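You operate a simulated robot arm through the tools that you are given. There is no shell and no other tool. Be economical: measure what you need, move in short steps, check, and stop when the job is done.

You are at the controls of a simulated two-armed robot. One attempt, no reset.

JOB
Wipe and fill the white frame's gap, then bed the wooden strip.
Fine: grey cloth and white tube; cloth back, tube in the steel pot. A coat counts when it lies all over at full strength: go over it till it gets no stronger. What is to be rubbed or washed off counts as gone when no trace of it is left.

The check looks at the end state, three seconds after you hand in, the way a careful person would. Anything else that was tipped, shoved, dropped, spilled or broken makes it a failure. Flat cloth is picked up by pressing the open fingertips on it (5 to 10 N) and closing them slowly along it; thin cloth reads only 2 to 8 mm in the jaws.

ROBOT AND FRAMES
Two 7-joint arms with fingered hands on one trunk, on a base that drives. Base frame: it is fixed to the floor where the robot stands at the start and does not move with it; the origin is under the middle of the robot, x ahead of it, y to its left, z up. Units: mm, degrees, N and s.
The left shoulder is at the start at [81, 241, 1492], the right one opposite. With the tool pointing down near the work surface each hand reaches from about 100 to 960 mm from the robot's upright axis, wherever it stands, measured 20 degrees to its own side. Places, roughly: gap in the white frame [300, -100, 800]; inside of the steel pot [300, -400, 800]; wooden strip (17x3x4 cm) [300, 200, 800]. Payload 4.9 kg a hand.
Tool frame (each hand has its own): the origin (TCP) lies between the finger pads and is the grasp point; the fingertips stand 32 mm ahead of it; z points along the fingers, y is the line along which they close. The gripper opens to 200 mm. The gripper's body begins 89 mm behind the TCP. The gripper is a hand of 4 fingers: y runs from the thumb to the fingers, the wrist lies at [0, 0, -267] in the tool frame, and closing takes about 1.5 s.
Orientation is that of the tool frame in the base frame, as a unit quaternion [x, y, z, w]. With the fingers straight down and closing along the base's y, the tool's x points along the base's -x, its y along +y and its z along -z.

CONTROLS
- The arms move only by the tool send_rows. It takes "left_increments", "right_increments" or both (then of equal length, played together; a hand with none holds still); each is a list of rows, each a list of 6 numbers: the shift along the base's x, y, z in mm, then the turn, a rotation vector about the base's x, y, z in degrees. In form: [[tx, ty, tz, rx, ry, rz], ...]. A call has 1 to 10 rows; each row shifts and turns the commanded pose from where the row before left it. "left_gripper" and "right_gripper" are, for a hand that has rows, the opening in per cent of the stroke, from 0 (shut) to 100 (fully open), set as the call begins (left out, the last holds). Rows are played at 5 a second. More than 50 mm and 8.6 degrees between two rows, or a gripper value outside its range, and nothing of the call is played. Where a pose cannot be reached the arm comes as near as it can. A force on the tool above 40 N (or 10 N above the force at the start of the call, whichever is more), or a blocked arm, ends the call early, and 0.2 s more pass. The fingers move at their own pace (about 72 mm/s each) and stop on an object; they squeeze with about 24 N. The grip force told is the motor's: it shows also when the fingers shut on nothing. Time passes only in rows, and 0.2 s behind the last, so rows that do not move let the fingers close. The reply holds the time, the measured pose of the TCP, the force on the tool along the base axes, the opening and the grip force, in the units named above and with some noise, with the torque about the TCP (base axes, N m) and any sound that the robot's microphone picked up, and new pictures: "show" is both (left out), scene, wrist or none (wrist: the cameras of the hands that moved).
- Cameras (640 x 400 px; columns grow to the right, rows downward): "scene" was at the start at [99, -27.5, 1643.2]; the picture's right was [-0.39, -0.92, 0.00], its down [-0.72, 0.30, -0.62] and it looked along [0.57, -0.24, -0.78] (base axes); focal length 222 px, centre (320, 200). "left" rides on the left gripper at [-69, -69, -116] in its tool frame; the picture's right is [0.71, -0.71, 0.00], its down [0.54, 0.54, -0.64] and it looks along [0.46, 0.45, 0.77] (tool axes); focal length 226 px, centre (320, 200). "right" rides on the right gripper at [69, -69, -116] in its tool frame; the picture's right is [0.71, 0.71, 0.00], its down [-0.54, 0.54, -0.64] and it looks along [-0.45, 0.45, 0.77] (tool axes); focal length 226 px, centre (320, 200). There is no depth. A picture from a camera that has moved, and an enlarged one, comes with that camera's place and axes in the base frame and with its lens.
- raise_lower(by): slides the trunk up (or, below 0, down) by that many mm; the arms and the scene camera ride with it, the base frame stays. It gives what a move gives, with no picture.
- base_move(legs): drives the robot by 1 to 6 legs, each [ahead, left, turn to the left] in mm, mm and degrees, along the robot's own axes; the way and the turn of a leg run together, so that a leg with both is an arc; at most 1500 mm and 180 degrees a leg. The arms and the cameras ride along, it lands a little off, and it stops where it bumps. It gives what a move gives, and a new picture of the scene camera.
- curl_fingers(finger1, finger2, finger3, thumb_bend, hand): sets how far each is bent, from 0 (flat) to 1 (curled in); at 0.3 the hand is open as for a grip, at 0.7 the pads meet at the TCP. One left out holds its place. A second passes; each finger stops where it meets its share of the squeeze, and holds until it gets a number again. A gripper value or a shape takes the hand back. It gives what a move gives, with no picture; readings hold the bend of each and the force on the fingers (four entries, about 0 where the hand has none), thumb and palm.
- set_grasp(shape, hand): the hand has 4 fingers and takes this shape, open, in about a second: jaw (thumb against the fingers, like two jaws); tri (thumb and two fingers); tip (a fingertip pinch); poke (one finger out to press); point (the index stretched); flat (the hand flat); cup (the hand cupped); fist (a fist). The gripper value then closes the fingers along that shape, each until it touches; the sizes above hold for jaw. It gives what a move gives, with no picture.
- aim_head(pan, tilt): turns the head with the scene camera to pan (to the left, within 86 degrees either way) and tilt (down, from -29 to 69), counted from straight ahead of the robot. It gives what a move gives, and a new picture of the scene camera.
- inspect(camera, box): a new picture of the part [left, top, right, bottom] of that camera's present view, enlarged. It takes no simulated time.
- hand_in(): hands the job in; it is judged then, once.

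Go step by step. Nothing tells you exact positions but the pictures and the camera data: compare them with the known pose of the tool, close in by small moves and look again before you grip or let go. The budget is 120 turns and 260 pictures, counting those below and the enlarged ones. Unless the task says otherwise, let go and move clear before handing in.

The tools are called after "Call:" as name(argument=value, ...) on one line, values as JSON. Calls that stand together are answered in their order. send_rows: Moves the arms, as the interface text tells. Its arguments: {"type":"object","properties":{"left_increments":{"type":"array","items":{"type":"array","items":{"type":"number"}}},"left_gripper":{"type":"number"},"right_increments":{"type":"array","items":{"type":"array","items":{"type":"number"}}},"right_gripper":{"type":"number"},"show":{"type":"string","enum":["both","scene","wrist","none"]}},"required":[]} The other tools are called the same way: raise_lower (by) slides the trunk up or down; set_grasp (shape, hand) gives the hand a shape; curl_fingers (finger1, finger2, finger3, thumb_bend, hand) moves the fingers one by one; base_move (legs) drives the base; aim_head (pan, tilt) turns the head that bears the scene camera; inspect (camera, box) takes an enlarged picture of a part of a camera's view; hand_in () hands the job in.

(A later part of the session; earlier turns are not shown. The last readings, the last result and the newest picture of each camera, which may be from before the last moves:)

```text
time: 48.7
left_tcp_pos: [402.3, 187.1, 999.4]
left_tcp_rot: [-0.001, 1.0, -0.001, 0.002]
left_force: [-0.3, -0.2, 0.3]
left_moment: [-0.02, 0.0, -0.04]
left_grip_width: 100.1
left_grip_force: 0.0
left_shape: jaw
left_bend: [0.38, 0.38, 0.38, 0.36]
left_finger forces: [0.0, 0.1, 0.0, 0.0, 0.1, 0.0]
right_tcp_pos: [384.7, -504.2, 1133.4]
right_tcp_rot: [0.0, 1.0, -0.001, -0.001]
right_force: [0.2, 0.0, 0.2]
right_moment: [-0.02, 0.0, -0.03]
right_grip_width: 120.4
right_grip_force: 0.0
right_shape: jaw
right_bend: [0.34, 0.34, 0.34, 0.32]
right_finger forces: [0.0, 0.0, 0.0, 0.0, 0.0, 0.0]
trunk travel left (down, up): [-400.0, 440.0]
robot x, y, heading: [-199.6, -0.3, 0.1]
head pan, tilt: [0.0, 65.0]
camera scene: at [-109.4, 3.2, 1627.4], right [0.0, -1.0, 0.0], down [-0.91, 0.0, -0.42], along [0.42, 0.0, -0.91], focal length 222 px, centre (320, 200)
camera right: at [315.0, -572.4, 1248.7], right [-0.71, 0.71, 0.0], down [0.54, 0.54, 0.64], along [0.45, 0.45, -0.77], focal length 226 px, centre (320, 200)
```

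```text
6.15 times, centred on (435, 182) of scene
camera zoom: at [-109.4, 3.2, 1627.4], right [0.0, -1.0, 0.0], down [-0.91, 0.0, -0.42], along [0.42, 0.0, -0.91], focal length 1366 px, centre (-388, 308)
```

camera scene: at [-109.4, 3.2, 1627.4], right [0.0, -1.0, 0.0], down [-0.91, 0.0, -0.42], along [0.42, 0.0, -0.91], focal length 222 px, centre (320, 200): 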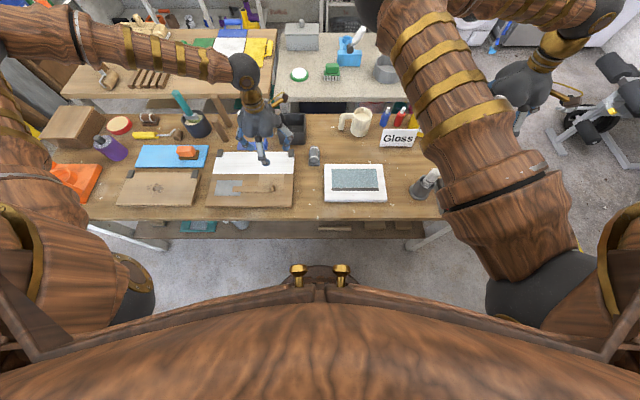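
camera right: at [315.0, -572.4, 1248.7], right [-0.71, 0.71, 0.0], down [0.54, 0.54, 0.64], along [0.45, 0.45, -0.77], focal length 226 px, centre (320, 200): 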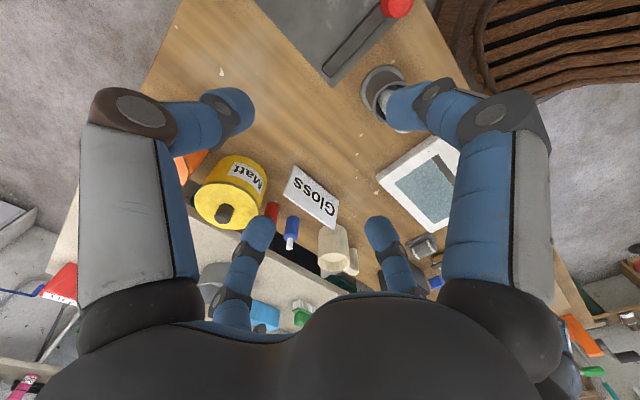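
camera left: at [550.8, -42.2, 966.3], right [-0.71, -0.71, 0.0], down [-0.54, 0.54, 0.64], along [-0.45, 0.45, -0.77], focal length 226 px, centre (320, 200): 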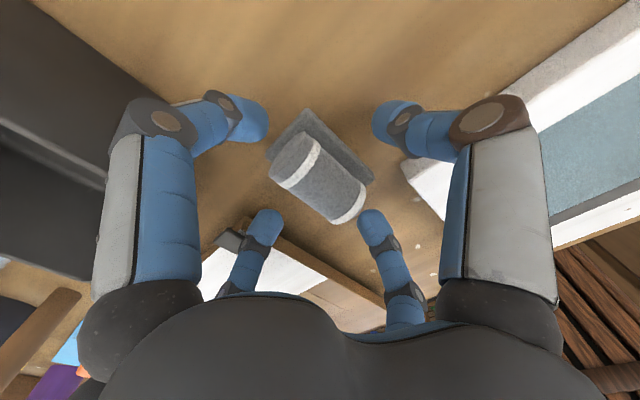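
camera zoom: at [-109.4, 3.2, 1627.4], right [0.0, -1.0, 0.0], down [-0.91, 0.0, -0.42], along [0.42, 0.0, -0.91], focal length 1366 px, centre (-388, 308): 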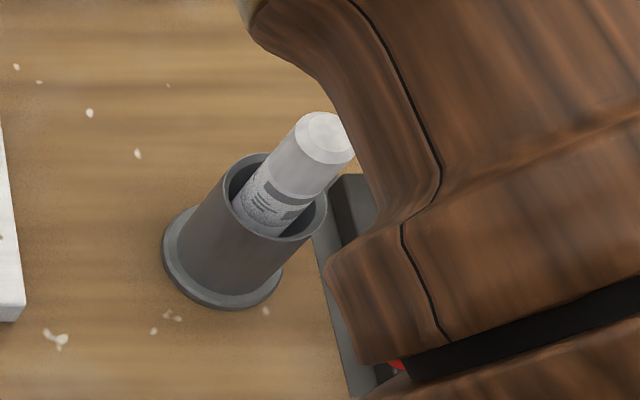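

Triangulating: tube top at about (308,-403,965), pot rim at z≈884. I move the right hand over it.

Call:
send_rows(right_increments=[[-18.7, 24.5, -18, 0, 0, 0], [-18.7, 24.5, -18, 0, 0, 0], [-18.7, 24.5, -18, 0, 0, 0], [-18.7, 24.5, -18, 0, 0, 0]])

Call:
inspect(camera="right", box=[200, 50, 440, 250])

Call:
inspect(camera="scene", box=[385, 120, 475, 215])

```text
time: 49.7
left_tcp_pos: [401.9, 186.3, 1000.8]
left_tcp_rot: [0.0, 1.0, -0.002, 0.002]
left_force: [-0.5, -0.2, 0.5]
left_moment: [-0.02, 0.01, 0.02]
left_grip_width: 99.8
left_grip_force: 0.0
left_shape: jaw
left_bend: [0.38, 0.38, 0.38, 0.36]
left_finger forces: [0.0, 0.1, 0.0, 0.0, 0.1, 0.1]
right_tcp_pos: [308.5, -405.7, 1062.1]
right_tcp_rot: [0.0, 1.0, -0.001, 0.0]
right_force: [-1.2, 0.2, -0.2]
right_moment: [-0.04, -0.03, 0.01]
right_grip_width: 120.4
right_grip_force: 0.1
right_shape: jaw
right_bend: [0.34, 0.34, 0.34, 0.32]
right_finger forces: [0.0, 0.0, 0.0, 0.1, 0.1, 0.0]
trunk travel left (down, up): [-400.0, 440.0]
robot x, y, heading: [-201.0, 2.6, -0.1]
head pan, tilt: [0.0, 65.0]
camera scene: at [-110.2, 3.4, 1627.4], right [0.0, -1.0, 0.0], down [-0.91, 0.0, -0.42], along [0.42, 0.0, -0.91], focal length 222 px, centre (320, 200)
camera right: at [239.0, -474.3, 1177.2], right [-0.71, 0.71, 0.0], down [0.54, 0.54, 0.64], along [0.46, 0.45, -0.77], focal length 226 px, centre (320, 200)
```

scene: 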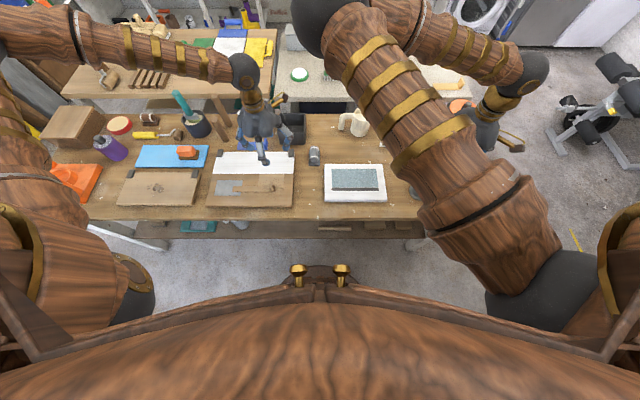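
right: 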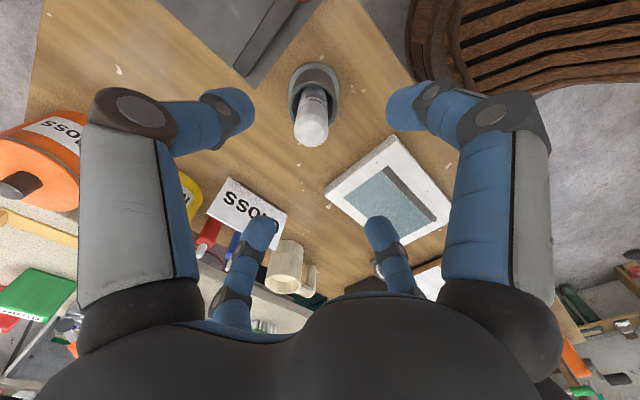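

```text
2.00 times, centred on (320, 150) of right
camera zoom: at [239.0, -474.3, 1177.2], right [-0.71, 0.71, 0.0], down [0.54, 0.54, 0.64], along [0.46, 0.45, -0.77], focal length 452 px, centre (320, 300)
```

zoom: 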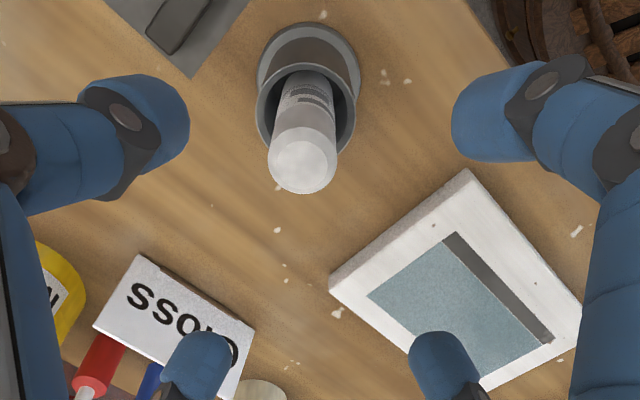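

```text
4.21 times, centred on (430, 168) of scene
camera zoom: at [-110.2, 3.4, 1627.4], right [0.0, -1.0, 0.0], down [-0.91, 0.0, -0.42], along [0.42, 0.0, -0.91], focal length 935 px, centre (-143, 337)
```

zoom: 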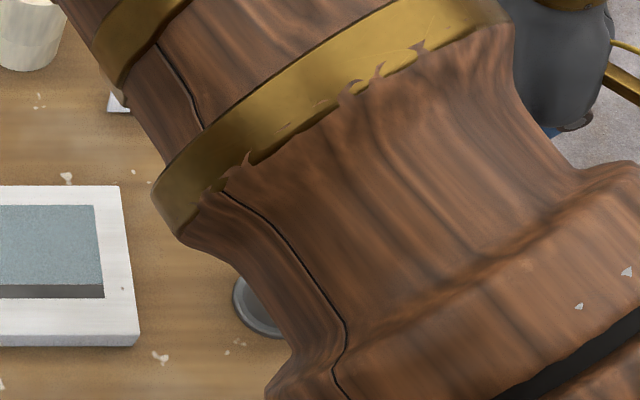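

The wrist view puts the tube nearer y≈-415. I shift slightly and lower to just above its top and look again.

Call:
send_rows(right_increments=[[0, -6, -15, 0, 0, 0], [0, 0, -20, 0, 0, 0], [0, 0, -14, 0, 0, 0]], show="wrist")

Call:
inspect(camera="right", box=[200, 50, 440, 250])

```text
time: 50.5
left_tcp_pos: [402.3, 186.6, 1000.6]
left_tcp_rot: [0.0, 1.0, 0.0, 0.001]
left_force: [0.3, -0.2, -0.8]
left_moment: [0.0, 0.03, -0.01]
left_grip_width: 99.8
left_grip_force: 0.0
left_shape: jaw
left_bend: [0.38, 0.38, 0.38, 0.36]
left_finger forces: [0.1, 0.0, 0.0, 0.1, 0.1, 0.0]
right_tcp_pos: [309.9, -410.9, 1012.3]
right_tcp_rot: [0.0, 1.0, 0.0, 0.0]
right_force: [-0.9, -0.2, -0.1]
right_moment: [0.01, -0.01, -0.05]
right_grip_width: 120.5
right_grip_force: 0.0
right_shape: jaw
right_bend: [0.34, 0.34, 0.34, 0.32]
right_finger forces: [0.1, 0.0, 0.0, 0.0, 0.1, 0.1]
trunk travel left (down, up): [-400.0, 440.0]
robot x, y, heading: [-199.1, -1.4, -0.2]
head pan, tilt: [0.0, 65.0]
camera right: at [240.3, -480.9, 1127.1], right [-0.71, 0.71, 0.0], down [0.54, 0.54, 0.64], along [0.45, 0.45, -0.77], focal length 226 px, centre (320, 200)
```

right: 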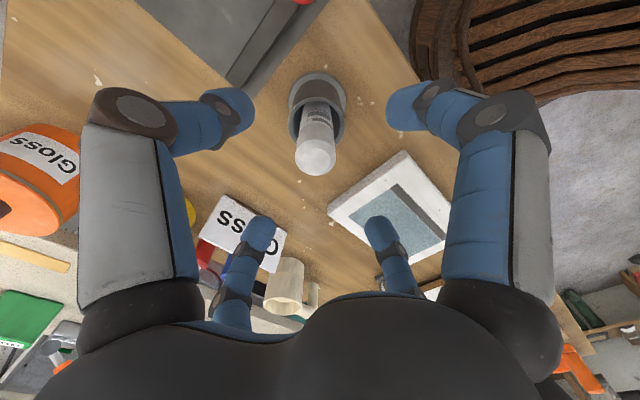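

```text
2.00 times, centred on (320, 150) of right
camera zoom: at [240.3, -480.9, 1127.1], right [-0.71, 0.71, 0.0], down [0.54, 0.54, 0.64], along [0.45, 0.45, -0.77], focal length 452 px, centre (320, 300)
```

zoom: 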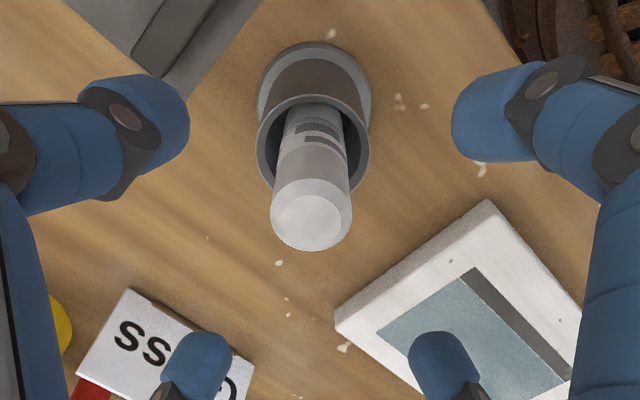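

Wrist triangulation gives the tube top at (308.5,-418,964), upright. I shift to it, lower, and close.

Call:
send_rows(right_increments=[[-1.5, -7, 0, 0, 0, 0], [0, 0, -20, 0, 0, 0], [0, 0, -20, 0, 0, 0], [0, 0, -20, 0, 0, 0], [0, 0, -18, 0, 0, 0]], show="wrist")

```text
time: 51.7
left_tcp_pos: [402.9, 186.1, 1000.3]
left_tcp_rot: [0.001, 1.0, -0.001, 0.002]
left_force: [0.1, -0.2, -0.7]
left_moment: [0.02, -0.02, 0.0]
left_grip_width: 99.6
left_grip_force: 0.1
left_shape: jaw
left_bend: [0.38, 0.38, 0.38, 0.36]
left_finger forces: [0.0, 0.0, 0.0, 0.0, 0.1, 0.0]
right_tcp_pos: [308.7, -418.2, 933.2]
right_tcp_rot: [0.001, 1.0, 0.001, 0.001]
right_force: [-0.8, 0.1, 0.5]
right_moment: [0.05, -0.02, -0.01]
right_grip_width: 120.3
right_grip_force: 0.1
right_shape: jaw
right_bend: [0.34, 0.34, 0.34, 0.32]
right_finger forces: [0.0, 0.0, 0.1, 0.0, 0.0, 0.1]
trunk travel left (down, up): [-400.0, 440.0]
robot x, y, heading: [-199.5, 3.6, 0.2]
head pan, tilt: [0.0, 65.0]
camera right: at [238.5, -488.1, 1048.8], right [-0.71, 0.71, 0.0], down [0.54, 0.54, 0.64], along [0.45, 0.45, -0.77], focal length 226 px, centre (320, 200)
```

right: 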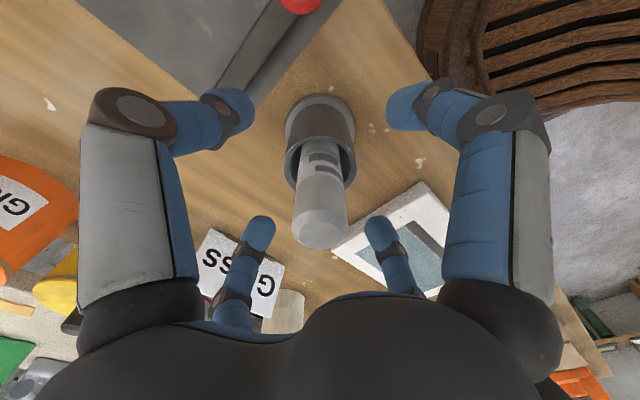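

Tube is centred between digits. I close on it.

Call:
send_rows(right_increments=[[0, 0, 0, 0, 0, 0], [0, 0, 0, 0, 0, 0], [0, 0, 0, 0, 0, 0], [0, 0, 0, 0, 0, 0], [0, 0, 0, 0, 0, 0], [0, 0, 0, 0, 0, 0], [0, 0, 0, 0, 0, 0], [0, 0, 0, 0, 0, 0]], right_gripper=0, show="wrist")

```text
time: 53.5
left_tcp_pos: [402.2, 186.2, 1001.3]
left_tcp_rot: [0.0, 1.0, -0.002, 0.002]
left_force: [0.2, -0.5, -0.2]
left_moment: [0.0, -0.01, -0.05]
left_grip_width: 99.8
left_grip_force: 0.0
left_shape: jaw
left_bend: [0.38, 0.38, 0.38, 0.36]
left_finger forces: [0.0, 0.0, 0.0, 0.1, 0.1, 0.1]
right_tcp_pos: [307.1, -419.3, 932.8]
right_tcp_rot: [0.001, 1.0, -0.001, 0.0]
right_force: [0.2, -0.7, -0.1]
right_moment: [0.02, 0.0, 0.04]
right_grip_width: 24.3
right_grip_force: 24.0
right_shape: jaw
right_bend: [0.75, 0.55, 0.55, 0.62]
right_finger forces: [19.2, 19.8, 20.0, 0.0, 19.1, 0.0]
trunk travel left (down, up): [-400.0, 440.0]
robot x, y, heading: [-199.8, -3.8, 0.1]
head pan, tilt: [0.0, 65.0]
camera right: at [238.1, -487.8, 1049.2], right [-0.71, 0.71, 0.0], down [0.54, 0.54, 0.64], along [0.45, 0.45, -0.77], focal length 226 px, centre (320, 200)
```

right: 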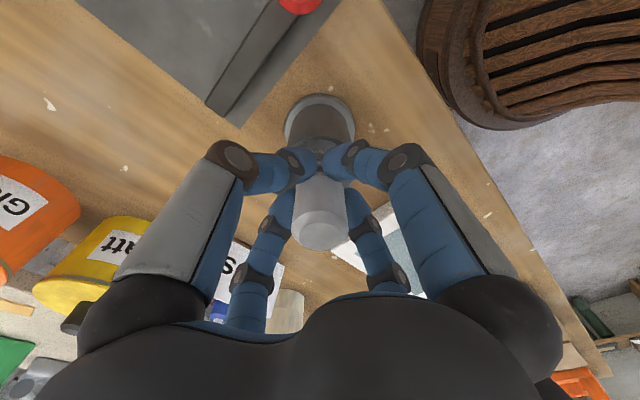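

Held. I lift it straight out of the pot.

Call:
send_rows(right_increments=[[0, 0, 10, 0, 0, 0], [0, 0, 20, 0, 0, 0], [0, 0, 30, 0, 0, 0], [0, 0, 30, 0, 0, 0], [0, 0, 30, 0, 0, 0], [0, 0, 20, 0, 0, 0], [0, 0, 0, 0, 0, 0]])

Call:
inspect(camera="right", box=[220, 80, 420, 270])

```text
time: 55.1
left_tcp_pos: [402.9, 186.2, 1001.1]
left_tcp_rot: [0.0, 1.0, -0.001, 0.002]
left_force: [-0.1, 0.7, -0.2]
left_moment: [-0.04, 0.0, 0.03]
left_grip_width: 99.8
left_grip_force: 0.0
left_shape: jaw
left_bend: [0.38, 0.38, 0.38, 0.36]
left_finger forces: [0.0, 0.0, 0.0, 0.0, 0.0, 0.0]
right_tcp_pos: [306.9, -418.2, 1072.4]
right_tcp_rot: [0.001, 1.0, -0.001, 0.0]
right_force: [0.4, 0.2, -1.5]
right_moment: [0.0, 0.0, 0.03]
right_grip_width: 24.3
right_grip_force: 24.5
right_shape: jaw
right_bend: [0.75, 0.55, 0.55, 0.63]
right_finger forces: [19.3, 19.9, 20.1, 0.1, 19.2, 0.0]
trunk travel left (down, up): [-400.0, 440.0]
robot x, y, heading: [-201.2, 3.4, -0.1]
head pan, tilt: [0.0, 65.0]
camera scene: at [-109.1, 1.6, 1627.3], right [0.0, -1.0, 0.0], down [-0.91, 0.0, -0.42], along [0.42, 0.0, -0.91], focal length 222 px, centre (320, 200)
camera right: at [237.6, -487.8, 1188.3], right [-0.71, 0.71, 0.0], down [0.54, 0.54, 0.64], along [0.45, 0.45, -0.77], focal length 226 px, centre (320, 200)
```

scene: 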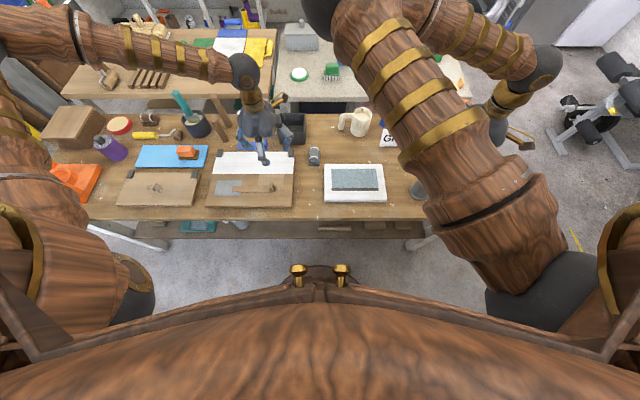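
right: 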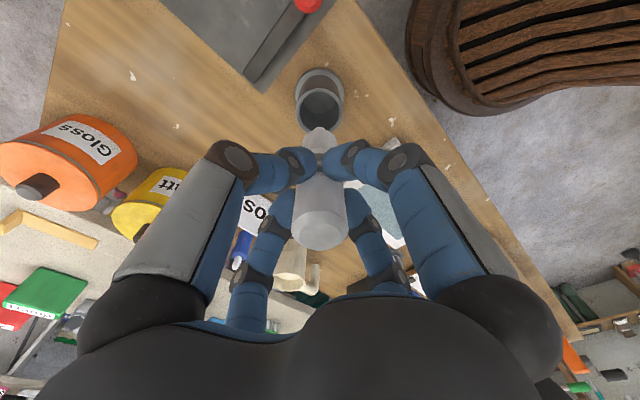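

```text
2.11 times, centred on (320, 175) of right
camera zoom: at [237.6, -487.8, 1188.3], right [-0.71, 0.71, 0.0], down [0.54, 0.54, 0.64], along [0.45, 0.45, -0.77], focal length 476 px, centre (320, 253)
```

zoom: 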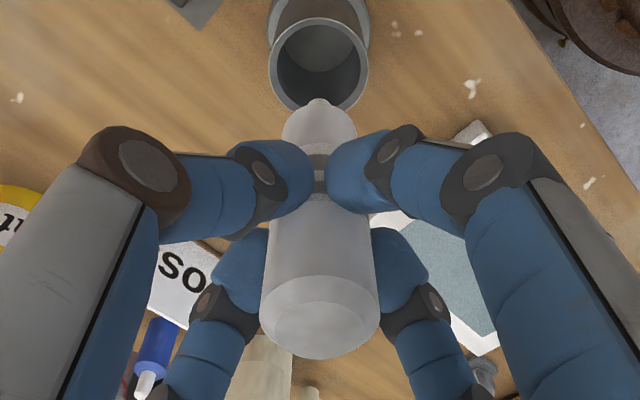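

The tube's nozzle points down, about 122 mm below the TCP. I move the left arm further left, then bring the tube toward the right end of the gap.

Call:
send_rows(left_increments=[[-5, 45, 15, 0, 0, 0], [-5, 45, 15, 0, 0, 0], [-5, 45, 15, 0, 0, 0], [-5, 45, 15, 0, 0, 0], [-5, 45, 15, 0, 0, 0]], show="none")

Call:
send_rows(right_increments=[[1, 45, -5, 0, 0, 0], [1, 45, -10, 0, 0, 0], [1, 45, -20, 0, 0, 0], [1, 42, -25, 0, 0, 0], [0, 0, -30, 0, 0, 0]])

Call:
inspect(camera="right", box=[220, 50, 440, 250])

```text
time: 56.3
left_tcp_pos: [377.4, 412.2, 1075.8]
left_tcp_rot: [0.001, 1.0, -0.002, 0.003]
left_force: [-0.2, 0.8, 0.2]
left_moment: [-0.02, -0.05, 0.02]
left_grip_width: 100.2
left_grip_force: 0.1
left_shape: jaw
left_bend: [0.38, 0.38, 0.38, 0.36]
left_finger forces: [0.1, 0.1, 0.1, 0.0, 0.0, 0.0]
right_tcp_pos: [305.1, -417.0, 1073.7]
right_tcp_rot: [0.0, 1.0, -0.001, 0.0]
right_force: [-0.8, 0.5, -1.0]
right_moment: [-0.02, -0.03, -0.03]
right_grip_width: 24.2
right_grip_force: 24.5
right_shape: jaw
right_bend: [0.75, 0.55, 0.55, 0.63]
right_finger forces: [19.2, 19.9, 20.1, 0.0, 19.2, 0.0]
trunk travel left (down, up): [-400.0, 440.0]
robot x, y, heading: [-202.2, 0.8, -0.1]
head pan, tilt: [0.0, 65.0]
```

```text
time: 57.5
left_tcp_pos: [378.1, 410.5, 1075.0]
left_tcp_rot: [0.0, 1.0, 0.0, 0.001]
left_force: [0.9, -0.1, 0.7]
left_moment: [0.0, 0.01, 0.0]
left_grip_width: 99.9
left_grip_force: 0.1
left_shape: jaw
left_bend: [0.38, 0.38, 0.38, 0.36]
left_finger forces: [0.1, 0.0, 0.0, 0.1, 0.1, 0.1]
right_tcp_pos: [312.3, -240.0, 981.2]
right_tcp_rot: [0.001, 1.0, 0.0, -0.001]
right_force: [0.7, 0.4, -1.2]
right_moment: [0.0, 0.03, 0.01]
right_grip_width: 24.3
right_grip_force: 24.1
right_shape: jaw
right_bend: [0.75, 0.55, 0.55, 0.63]
right_finger forces: [18.9, 20.0, 20.2, 0.0, 19.5, 0.0]
trunk travel left (down, up): [-400.0, 440.0]
robot x, y, heading: [-201.7, -3.2, -0.1]
head pan, tilt: [0.0, 65.0]
camera scene: at [-108.4, 1.2, 1627.3], right [0.0, -1.0, 0.0], down [-0.91, 0.0, -0.42], along [0.42, 0.0, -0.91], focal length 222 px, centre (320, 200)
camera right: at [243.1, -310.5, 1096.9], right [-0.71, 0.71, 0.0], down [0.54, 0.54, 0.64], along [0.45, 0.45, -0.77], focal length 226 px, centre (320, 200)
```

scene: 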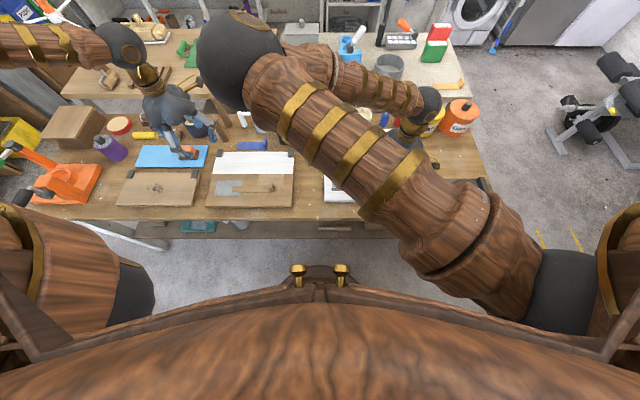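
right: 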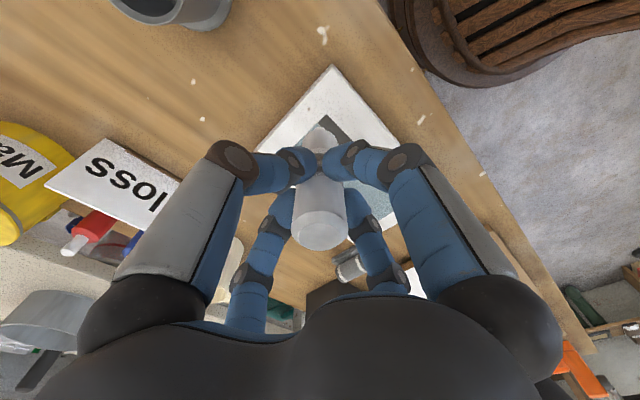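

```text
2.00 times, centred on (330, 150) of right
camera zoom: at [243.1, -310.5, 1096.9], right [-0.71, 0.71, 0.0], down [0.54, 0.54, 0.64], along [0.45, 0.45, -0.77], focal length 452 px, centre (300, 300)
```

zoom: 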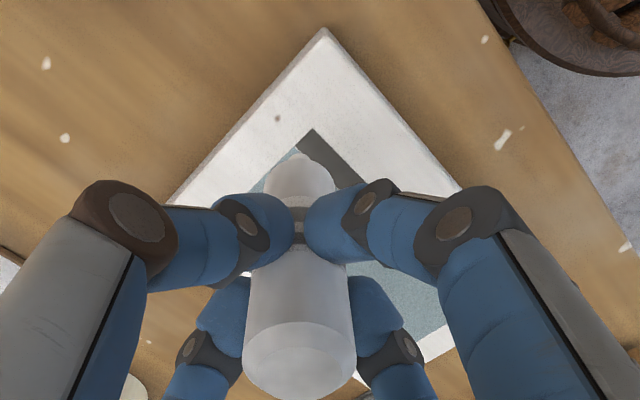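

The right elbow swings far across; I raise both hands and shift the base 180 mm left so the right arm works more on its own side.

Call:
send_rows(right_increments=[[0, 0, 30, 0, 0, 0], [0, 0, 30, 0, 0, 0]], left_increments=[[0, 0, 50, 0, 0, 0], [0, 0, 50, 0, 0, 0]], show="none")

Call:
base_move(legs=[[0, 180, 0]])

```text
time: 58.1
left_tcp_pos: [376.2, 410.0, 1177.0]
left_tcp_rot: [0.0, 1.0, -0.001, 0.003]
left_force: [-1.0, -0.3, -0.1]
left_moment: [0.0, -0.05, 0.04]
left_grip_width: 99.8
left_grip_force: 0.2
left_shape: jaw
left_bend: [0.38, 0.38, 0.38, 0.36]
left_finger forces: [0.0, 0.1, 0.0, 0.0, 0.0, 0.0]
right_tcp_pos: [310.3, -242.3, 1043.0]
right_tcp_rot: [0.001, 1.0, 0.001, 0.0]
right_force: [0.1, -0.9, -0.8]
right_moment: [0.02, -0.02, 0.0]
right_grip_width: 24.4
right_grip_force: 23.4
right_shape: jaw
right_bend: [0.75, 0.55, 0.55, 0.63]
right_finger forces: [19.0, 20.1, 20.2, 0.0, 19.2, 0.0]
trunk travel left (down, up): [-400.0, 440.0]
robot x, y, heading: [-201.1, -3.7, -0.3]
head pan, tilt: [0.0, 65.0]
```

```text
time: 59.6
left_tcp_pos: [380.1, 586.3, 1175.5]
left_tcp_rot: [0.001, 1.0, 0.0, 0.002]
left_force: [-0.2, 0.7, -0.6]
left_moment: [0.05, -0.02, 0.02]
left_grip_width: 99.9
left_grip_force: 0.1
left_shape: jaw
left_bend: [0.38, 0.38, 0.38, 0.36]
left_finger forces: [0.0, 0.0, 0.1, 0.1, 0.0, 0.0]
right_tcp_pos: [312.9, -65.3, 1042.7]
right_tcp_rot: [0.002, 1.0, 0.001, -0.001]
right_force: [0.0, -1.3, -1.5]
right_moment: [0.06, -0.03, -0.04]
right_grip_width: 24.5
right_grip_force: 23.8
right_shape: jaw
right_bend: [0.75, 0.55, 0.55, 0.63]
right_finger forces: [19.0, 19.9, 20.2, 0.1, 19.3, 0.0]
trunk travel left (down, up): [-400.0, 440.0]
robot x, y, heading: [-196.8, 179.5, -0.5]
head pan, tilt: [0.0, 65.0]
camera scene: at [-109.2, 177.4, 1627.3], right [0.0, -1.0, 0.0], down [-0.91, 0.0, -0.42], along [0.42, 0.0, -0.91], focal length 222 px, centre (320, 200)
```

scene: 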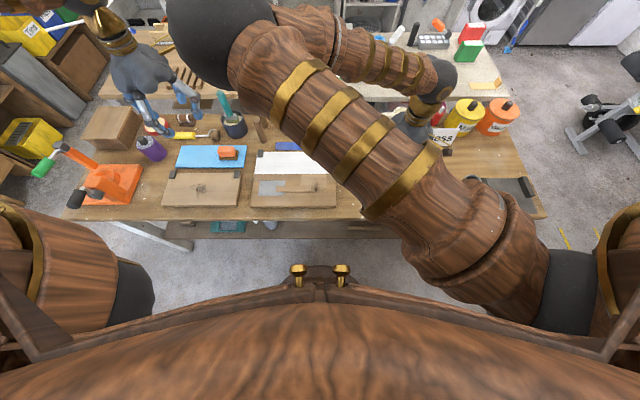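

Now the nozzle is over the left part of the gap. I lower and look closely.

Call:
send_rows(right_increments=[[0, 0, -30, 0, 0, 0], [0, 0, -25, 0, 0, 0], [0, 0, -15, 0, 0, 0]], show="wrist")

Call:
inspect(camera="right", box=[240, 60, 400, 180])

```text
time: 60.4
left_tcp_pos: [379.9, 591.1, 1175.2]
left_tcp_rot: [0.001, 1.0, -0.002, 0.002]
left_force: [0.1, 0.4, 0.3]
left_moment: [0.0, -0.02, 0.01]
left_grip_width: 99.7
left_grip_force: 0.0
left_shape: jaw
left_bend: [0.38, 0.38, 0.38, 0.36]
left_finger forces: [0.0, 0.0, 0.1, 0.1, 0.1, 0.0]
right_tcp_pos: [311.4, -62.6, 971.4]
right_tcp_rot: [0.002, 1.0, -0.001, 0.0]
right_force: [0.6, 0.5, -1.3]
right_moment: [-0.03, 0.03, -0.01]
right_grip_width: 24.2
right_grip_force: 24.1
right_shape: jaw
right_bend: [0.75, 0.55, 0.55, 0.63]
right_finger forces: [19.0, 20.0, 20.1, 0.0, 19.2, 0.0]
trunk travel left (down, up): [-400.0, 440.0]
robot x, y, heading: [-195.5, 183.6, -0.5]
head pan, tilt: [0.0, 65.0]
camera right: at [242.0, -131.8, 1088.2], right [-0.7, 0.71, 0.0], down [0.54, 0.54, 0.64], along [0.46, 0.45, -0.77], focal length 226 px, centre (320, 200)
```

right: 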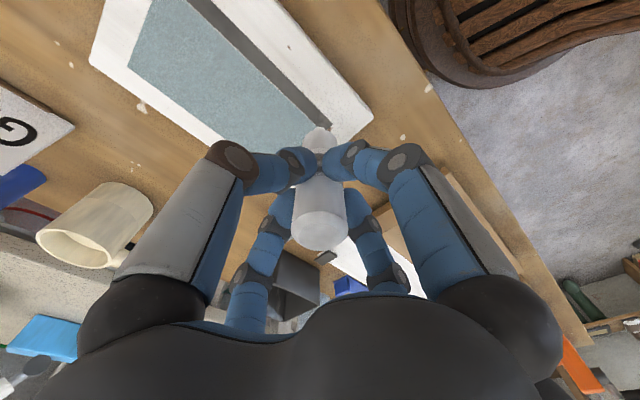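

```text
3.33 times, centred on (320, 120) of right
camera zoom: at [242.0, -131.8, 1088.2], right [-0.7, 0.71, 0.0], down [0.54, 0.54, 0.64], along [0.46, 0.45, -0.77], focal length 754 px, centre (320, 467)
```

zoom: 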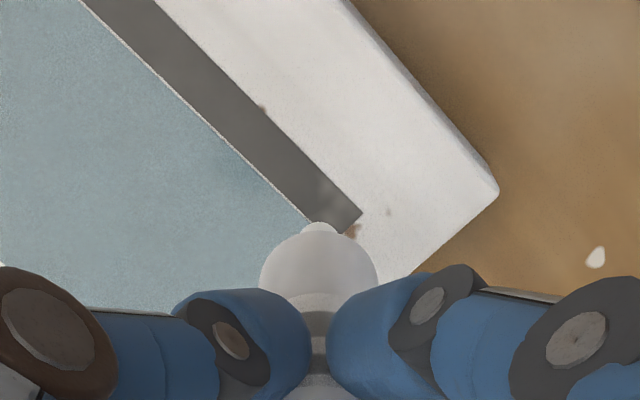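

Gap's left end is at y≈-50, x from 304 to 319; nozzle tip is 122 mm below the TCP. I lower to just above the gap and draw the tube slowly along.

Call:
send_rows(right_increments=[[0, 6, -10, 0, 0, 0], [0, 0, -7, 0, 0, 0], [0, 0, -3, 0, 0, 0], [0, 0, 0, 0, 0, 0], [0, -5, 0, 0, 0, 0], [0, -5, 0, 0, 0, 0], [0, -5, 0, 0, 0, 0], [0, -5, 0, 0, 0, 0]], show="wrist")

Call:
inspect(camera="right", box=[240, 60, 400, 180])

```text
time: 62.2
left_tcp_pos: [379.4, 587.9, 1175.5]
left_tcp_rot: [0.002, 1.0, -0.001, 0.001]
left_force: [-0.3, -0.8, -0.3]
left_moment: [0.0, 0.02, 0.01]
left_grip_width: 100.0
left_grip_force: 0.1
left_shape: jaw
left_bend: [0.38, 0.38, 0.38, 0.36]
left_finger forces: [0.0, 0.1, 0.0, 0.0, 0.0, 0.0]
right_tcp_pos: [313.3, -77.1, 952.6]
right_tcp_rot: [0.002, 1.0, 0.0, 0.0]
right_force: [0.3, -0.7, -0.2]
right_moment: [-0.01, 0.0, -0.01]
right_grip_width: 24.2
right_grip_force: 23.7
right_shape: jaw
right_bend: [0.75, 0.55, 0.55, 0.63]
right_finger forces: [19.0, 20.1, 20.3, 0.0, 19.3, 0.0]
trunk travel left (down, up): [-400.0, 440.0]
robot x, y, heading: [-198.2, 175.7, 0.1]
head pan, tilt: [0.0, 65.0]
camera right: at [242.3, -146.4, 1068.4], right [-0.71, 0.71, 0.0], down [0.54, 0.54, 0.64], along [0.46, 0.45, -0.77], focal length 226 px, centre (320, 200)
```

right: 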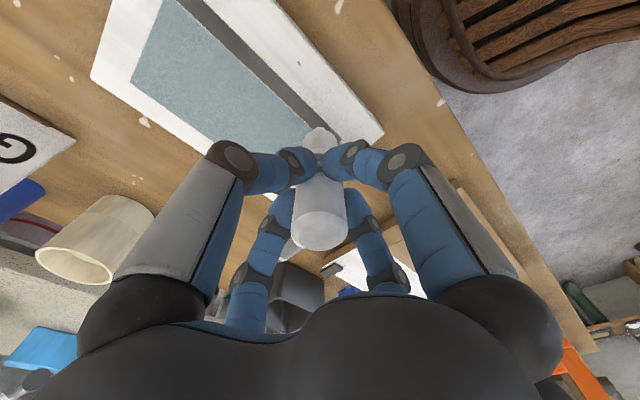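

```text
3.33 times, centred on (320, 120) of right
camera zoom: at [242.3, -146.4, 1068.4], right [-0.71, 0.71, 0.0], down [0.54, 0.54, 0.64], along [0.46, 0.45, -0.77], focal length 754 px, centre (320, 467)
```

zoom: 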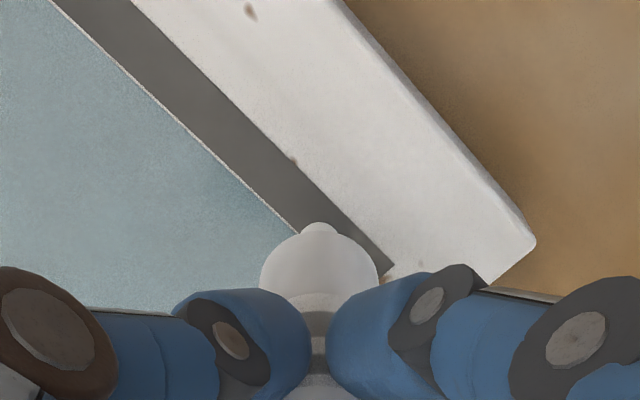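

No filler yet; I lower gently toward contact.

Call:
send_rows(right_increments=[[-1, 0, -1, 0, 0, 0], [0, 0, -1, 0, 0, 0], [0, 0, -1, 0, 0, 0], [0, 0, 0, 0, 0, 0]], show="none")

Call:
inspect(camera="right", box=[240, 60, 400, 180])

```text
time: 63.2
left_tcp_pos: [378.7, 590.1, 1176.1]
left_tcp_rot: [0.003, 1.0, -0.001, 0.003]
left_force: [0.8, -0.1, -1.0]
left_moment: [-0.01, -0.01, 0.02]
left_grip_width: 100.1
left_grip_force: 0.1
left_shape: jaw
left_bend: [0.38, 0.38, 0.38, 0.36]
left_finger forces: [0.0, 0.1, 0.0, 0.0, 0.1, 0.1]
right_tcp_pos: [309.9, -76.7, 950.8]
right_tcp_rot: [0.002, 1.0, -0.001, 0.0]
right_force: [-0.3, -0.7, 22.2]
right_moment: [0.06, -0.12, -0.02]
right_grip_width: 24.9
right_grip_force: 24.2
right_shape: jaw
right_bend: [0.75, 0.55, 0.55, 0.62]
right_finger forces: [21.8, 23.2, 24.3, 0.1, 23.7, 0.1]
trunk travel left (down, up): [-400.0, 440.0]
robot x, y, heading: [-199.8, 179.5, -0.2]
head pan, tilt: [0.0, 65.0]
```

```text
3.33 times, centred on (320, 120) of right
camera zoom: at [240.3, -146.0, 1067.0], right [-0.7, 0.71, 0.0], down [0.54, 0.54, 0.64], along [0.46, 0.45, -0.77], focal length 754 px, centre (320, 467)
```

zoom: 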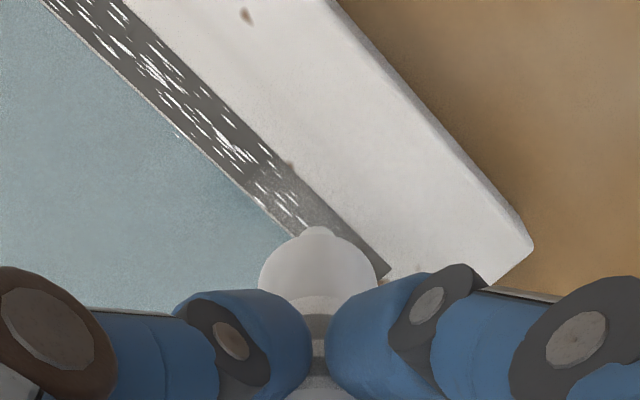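

Filler begins to show on contact. I ease the force and sweep along the gap.

Call:
send_rows(right_increments=[[1, 0, 0.8, 0, 0, 0], [0, 10, 0, 0, 0, 0], [0, 8, 0, 0, 0, 0], [0, -15, 0, 0, 0, 0], [0, -15, 0, 0, 0, 0], [0, -15, 0, 0, 0, 0], [0, -15, 0, 0, 0, 0], [0, -15, 0, 0, 0, 0], [0, -15, 0, 0, 0, 0]], show="none")

Call:
inspect(camera="right", box=[240, 40, 440, 180])

```text
time: 65.2
left_tcp_pos: [377.8, 588.7, 1176.5]
left_tcp_rot: [0.001, 1.0, -0.001, 0.002]
left_force: [-0.3, -0.2, 0.0]
left_moment: [-0.01, 0.01, -0.01]
left_grip_width: 99.9
left_grip_force: 0.1
left_shape: jaw
left_bend: [0.38, 0.38, 0.38, 0.36]
left_finger forces: [0.0, 0.0, 0.0, 0.0, 0.1, 0.0]
right_tcp_pos: [310.7, -148.6, 950.4]
right_tcp_rot: [0.002, 1.0, 0.001, -0.001]
right_force: [-0.7, 5.1, 14.0]
right_moment: [0.85, -0.02, 0.05]
right_grip_width: 24.9
right_grip_force: 23.8
right_shape: jaw
right_bend: [0.76, 0.81, 0.55, 0.62]
right_finger forces: [22.4, 30.4, 24.4, 0.1, 20.0, 0.0]
trunk travel left (down, up): [-400.0, 440.0]
robot x, y, heading: [-198.7, 176.2, -0.3]
head pan, tilt: [0.0, 65.0]
```

```text
2.86 times, centred on (340, 110) of right
camera zoom: at [241.6, -217.5, 1066.3], right [-0.7, 0.71, 0.0], down [0.54, 0.54, 0.64], along [0.46, 0.45, -0.77], focal length 646 px, centre (263, 457)
```

zoom: 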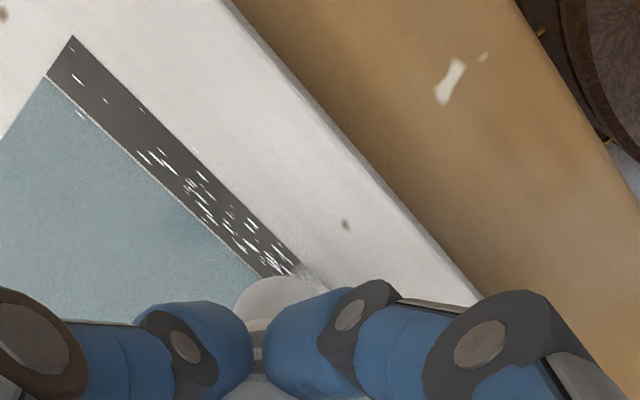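

It is filling. I ease a little more and continue to the right end and back.

Call:
send_rows(right_increments=[[0, 0, 0.6, 0, 0, 0], [0, -15, 0, 0, 0, 0], [0, -15, 0, 0, 0, 0], [0, -15, 0, 0, 0, 0], [0, -15, 0, 0, 0, 0], [0, -15, 0, 0, 0, 0], [0, -9, 0, 0, 0, 0], [0, 20, 0, 0, 0, 0], [0, 20, 0, 0, 0, 0]], show="none")

Call:
send_rows(right_increments=[[0, 20, 0, 0, 0, 0], [0, 20, 0, 0, 0, 0], [0, 20, 0, 0, 0, 0], [0, 20, 0, 0, 0, 0], [0, 20, 0, 0, 0, 0], [0, 20, 0, 0, 0, 0], [0, 18, 0, 0, 0, 0], [0, -20, 0, 0, 0, 0], [0, -20, 0, 0, 0, 0]], show="none")

Call:
inspect(camera="right", box=[200, 0, 420, 160])

```text
time: 67.2
left_tcp_pos: [379.7, 590.3, 1176.0]
left_tcp_rot: [0.002, 1.0, -0.001, 0.003]
left_force: [0.1, -0.5, -0.5]
left_moment: [0.02, 0.0, 0.02]
left_grip_width: 100.2
left_grip_force: 0.0
left_shape: jaw
left_bend: [0.38, 0.38, 0.38, 0.36]
left_finger forces: [0.0, 0.1, 0.0, 0.0, 0.0, 0.0]
right_tcp_pos: [312.2, -192.5, 951.4]
right_tcp_rot: [0.002, 1.0, -0.001, -0.001]
right_force: [0.3, -1.9, 10.0]
right_moment: [-0.21, -0.03, -0.01]
right_grip_width: 25.2
right_grip_force: 24.1
right_shape: jaw
right_bend: [0.76, 0.55, 0.55, 0.63]
right_finger forces: [21.4, 19.6, 24.7, 0.1, 22.3, 0.0]
trunk travel left (down, up): [-400.0, 440.0]
robot x, y, heading: [-197.0, 183.0, -0.4]
head pan, tilt: [0.0, 65.0]
```

```text
time: 69.2
left_tcp_pos: [378.5, 589.3, 1175.7]
left_tcp_rot: [0.001, 1.0, -0.001, 0.003]
left_force: [-0.3, 0.8, 0.5]
left_moment: [0.08, 0.01, -0.01]
left_grip_width: 100.0
left_grip_force: 0.1
left_shape: jaw
left_bend: [0.38, 0.38, 0.38, 0.36]
left_finger forces: [0.0, 0.1, 0.0, 0.1, 0.1, 0.1]
right_tcp_pos: [311.6, -94.5, 951.4]
right_tcp_rot: [0.002, 1.0, 0.001, 0.0]
right_force: [0.6, 2.8, 12.1]
right_moment: [0.54, -0.08, -0.01]
right_grip_width: 25.0
right_grip_force: 24.1
right_shape: jaw
right_bend: [0.76, 0.8, 0.55, 0.63]
right_finger forces: [22.0, 26.9, 24.8, 0.0, 19.6, 0.0]
trunk travel left (down, up): [-400.0, 440.0]
robot x, y, heading: [-197.5, 177.1, -0.1]
head pan, tilt: [0.0, 65.0]
```

```text
2.50 times, centred on (310, 80) of right
camera zoom: at [242.2, -163.8, 1066.4], right [-0.7, 0.71, 0.0], down [0.54, 0.54, 0.64], along [0.46, 0.45, -0.77], focal length 565 px, centre (345, 500)
```

zoom: 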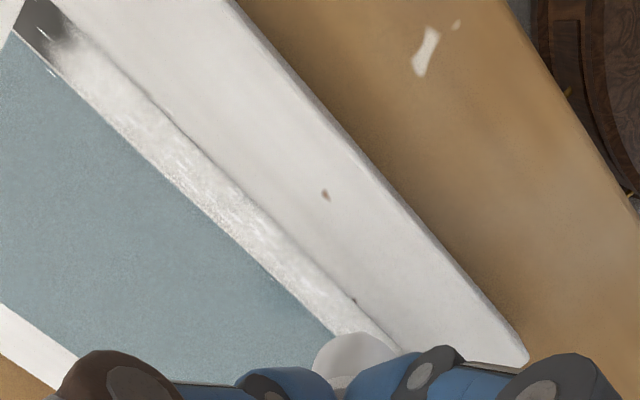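

Mostly filled; the right end is still bare and the coat should strengthen. I go again out to the right end.

Call:
send_rows(right_increments=[[0, -18, 0, 0, 0, 0], [0, -18, 0, 0, 0, 0], [0, -18, 0, 0, 0, 0], [0, -18, 0, 0, 0, 0], [0, -18, 0, 0, 0, 0], [0, -18, 0, 0, 0, 0], [0, -18, 0, 0, 0, 0], [0, -12, 0, 0, 0, 0], [0, -4, 0, 0, 0, 0], [0, 0, 0, 0, 0, 0]], show="none")

Call:
send_rows(right_increments=[[-3, 6, 0, 0, 0, 0], [0, -6, 0, 0, 0, 0], [6, 6, 0, 0, 0, 0], [0, -6, 0, 0, 0, 0], [-3, 12, 0, 0, 0, 0], [0, 20, 0, 0, 0, 0], [0, 20, 0, 0, 0, 0], [0, 20, 0, 0, 0, 0], [0, 20, 0, 0, 0, 0]], show="none")

Call:
send_rows(right_increments=[[0, 20, 0, 0, 0, 0], [0, 20, 0, 0, 0, 0], [0, 20, 0, 0, 0, 0], [0, 18, 0, 0, 0, 0], [0, 10, 0, 0, 0, 0], [0, 6, 0, 0, 0, 0], [-3, -6, 0, 0, 0, 0], [0, 6, 0, 0, 0, 0], [6, -6, 0, 0, 0, 0], [-3, 6, 0, 0, 0, 0]], show="none")

Call:
inspect(camera="right", box=[160, 0, 400, 160])

```text
time: 71.4
left_tcp_pos: [377.7, 589.5, 1176.0]
left_tcp_rot: [0.002, 1.0, 0.0, 0.002]
left_force: [-0.6, 0.3, -0.3]
left_moment: [0.0, -0.02, 0.03]
left_grip_width: 99.8
left_grip_force: 0.1
left_shape: jaw
left_bend: [0.38, 0.38, 0.38, 0.36]
left_finger forces: [0.0, 0.0, 0.0, 0.1, 0.0, 0.1]
right_tcp_pos: [311.6, -236.4, 950.5]
right_tcp_rot: [0.002, 1.0, 0.0, 0.0]
right_force: [0.3, 1.7, 6.0]
right_moment: [0.24, -0.02, 0.0]
right_grip_width: 25.1
right_grip_force: 24.5
right_shape: jaw
right_bend: [0.76, 0.8, 0.55, 0.63]
right_finger forces: [20.6, 23.7, 24.5, 0.0, 18.6, 0.0]
trunk travel left (down, up): [-400.0, 440.0]
robot x, y, heading: [-201.8, 178.6, -0.2]
head pan, tilt: [0.0, 65.0]
```

```text
time: 73.4
left_tcp_pos: [378.6, 590.3, 1175.4]
left_tcp_rot: [0.0, 1.0, -0.002, 0.003]
left_force: [0.4, 1.2, -0.5]
left_moment: [-0.03, -0.01, 0.01]
left_grip_width: 99.8
left_grip_force: 0.0
left_shape: jaw
left_bend: [0.38, 0.38, 0.38, 0.36]
left_finger forces: [0.0, 0.0, 0.0, 0.0, 0.1, 0.1]
right_tcp_pos: [310.7, -144.0, 950.8]
right_tcp_rot: [0.002, 1.0, 0.0, 0.0]
right_force: [0.0, -1.5, 5.6]
right_moment: [-0.13, -0.01, -0.02]
right_grip_width: 24.8
right_grip_force: 24.1
right_shape: jaw
right_bend: [0.76, 0.56, 0.55, 0.63]
right_finger forces: [20.6, 19.5, 24.4, 0.0, 20.7, 0.1]
trunk travel left (down, up): [-400.0, 440.0]
robot x, y, heading: [-199.6, 180.0, -0.2]
head pan, tilt: [0.0, 65.0]
```

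```text
time: 75.6
left_tcp_pos: [379.7, 589.9, 1174.9]
left_tcp_rot: [0.002, 1.0, -0.001, 0.002]
left_force: [-0.1, 0.0, 0.4]
left_moment: [0.0, -0.01, 0.0]
left_grip_width: 100.0
left_grip_force: 0.0
left_shape: jaw
left_bend: [0.38, 0.38, 0.38, 0.36]
left_finger forces: [0.0, 0.0, 0.1, 0.1, 0.0, 0.0]
right_tcp_pos: [311.1, -50.6, 950.5]
right_tcp_rot: [0.002, 1.0, 0.0, 0.0]
right_force: [-1.0, -3.3, 6.4]
right_moment: [-0.42, -0.04, -0.02]
right_grip_width: 24.9
right_grip_force: 24.0
right_shape: jaw
right_bend: [0.76, 0.56, 0.55, 0.63]
right_finger forces: [20.8, 19.7, 24.9, 0.0, 23.2, 0.0]
trunk travel left (down, up): [-400.0, 440.0]
robot x, y, heading: [-200.4, 180.3, -0.1]
head pan, tilt: [0.0, 65.0]
```

```text
2.50 times, centred on (280, 80) of right
camera zoom: at [241.5, -120.2, 1067.2], right [-0.7, 0.71, 0.0], down [0.54, 0.54, 0.64], along [0.46, 0.45, -0.77], focal length 565 px, centre (420, 500)
```

zoom: 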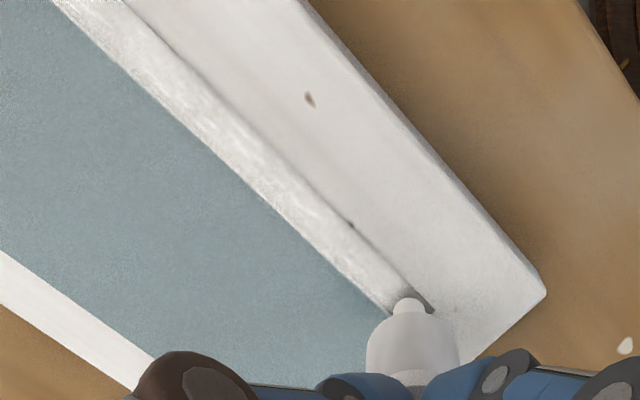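

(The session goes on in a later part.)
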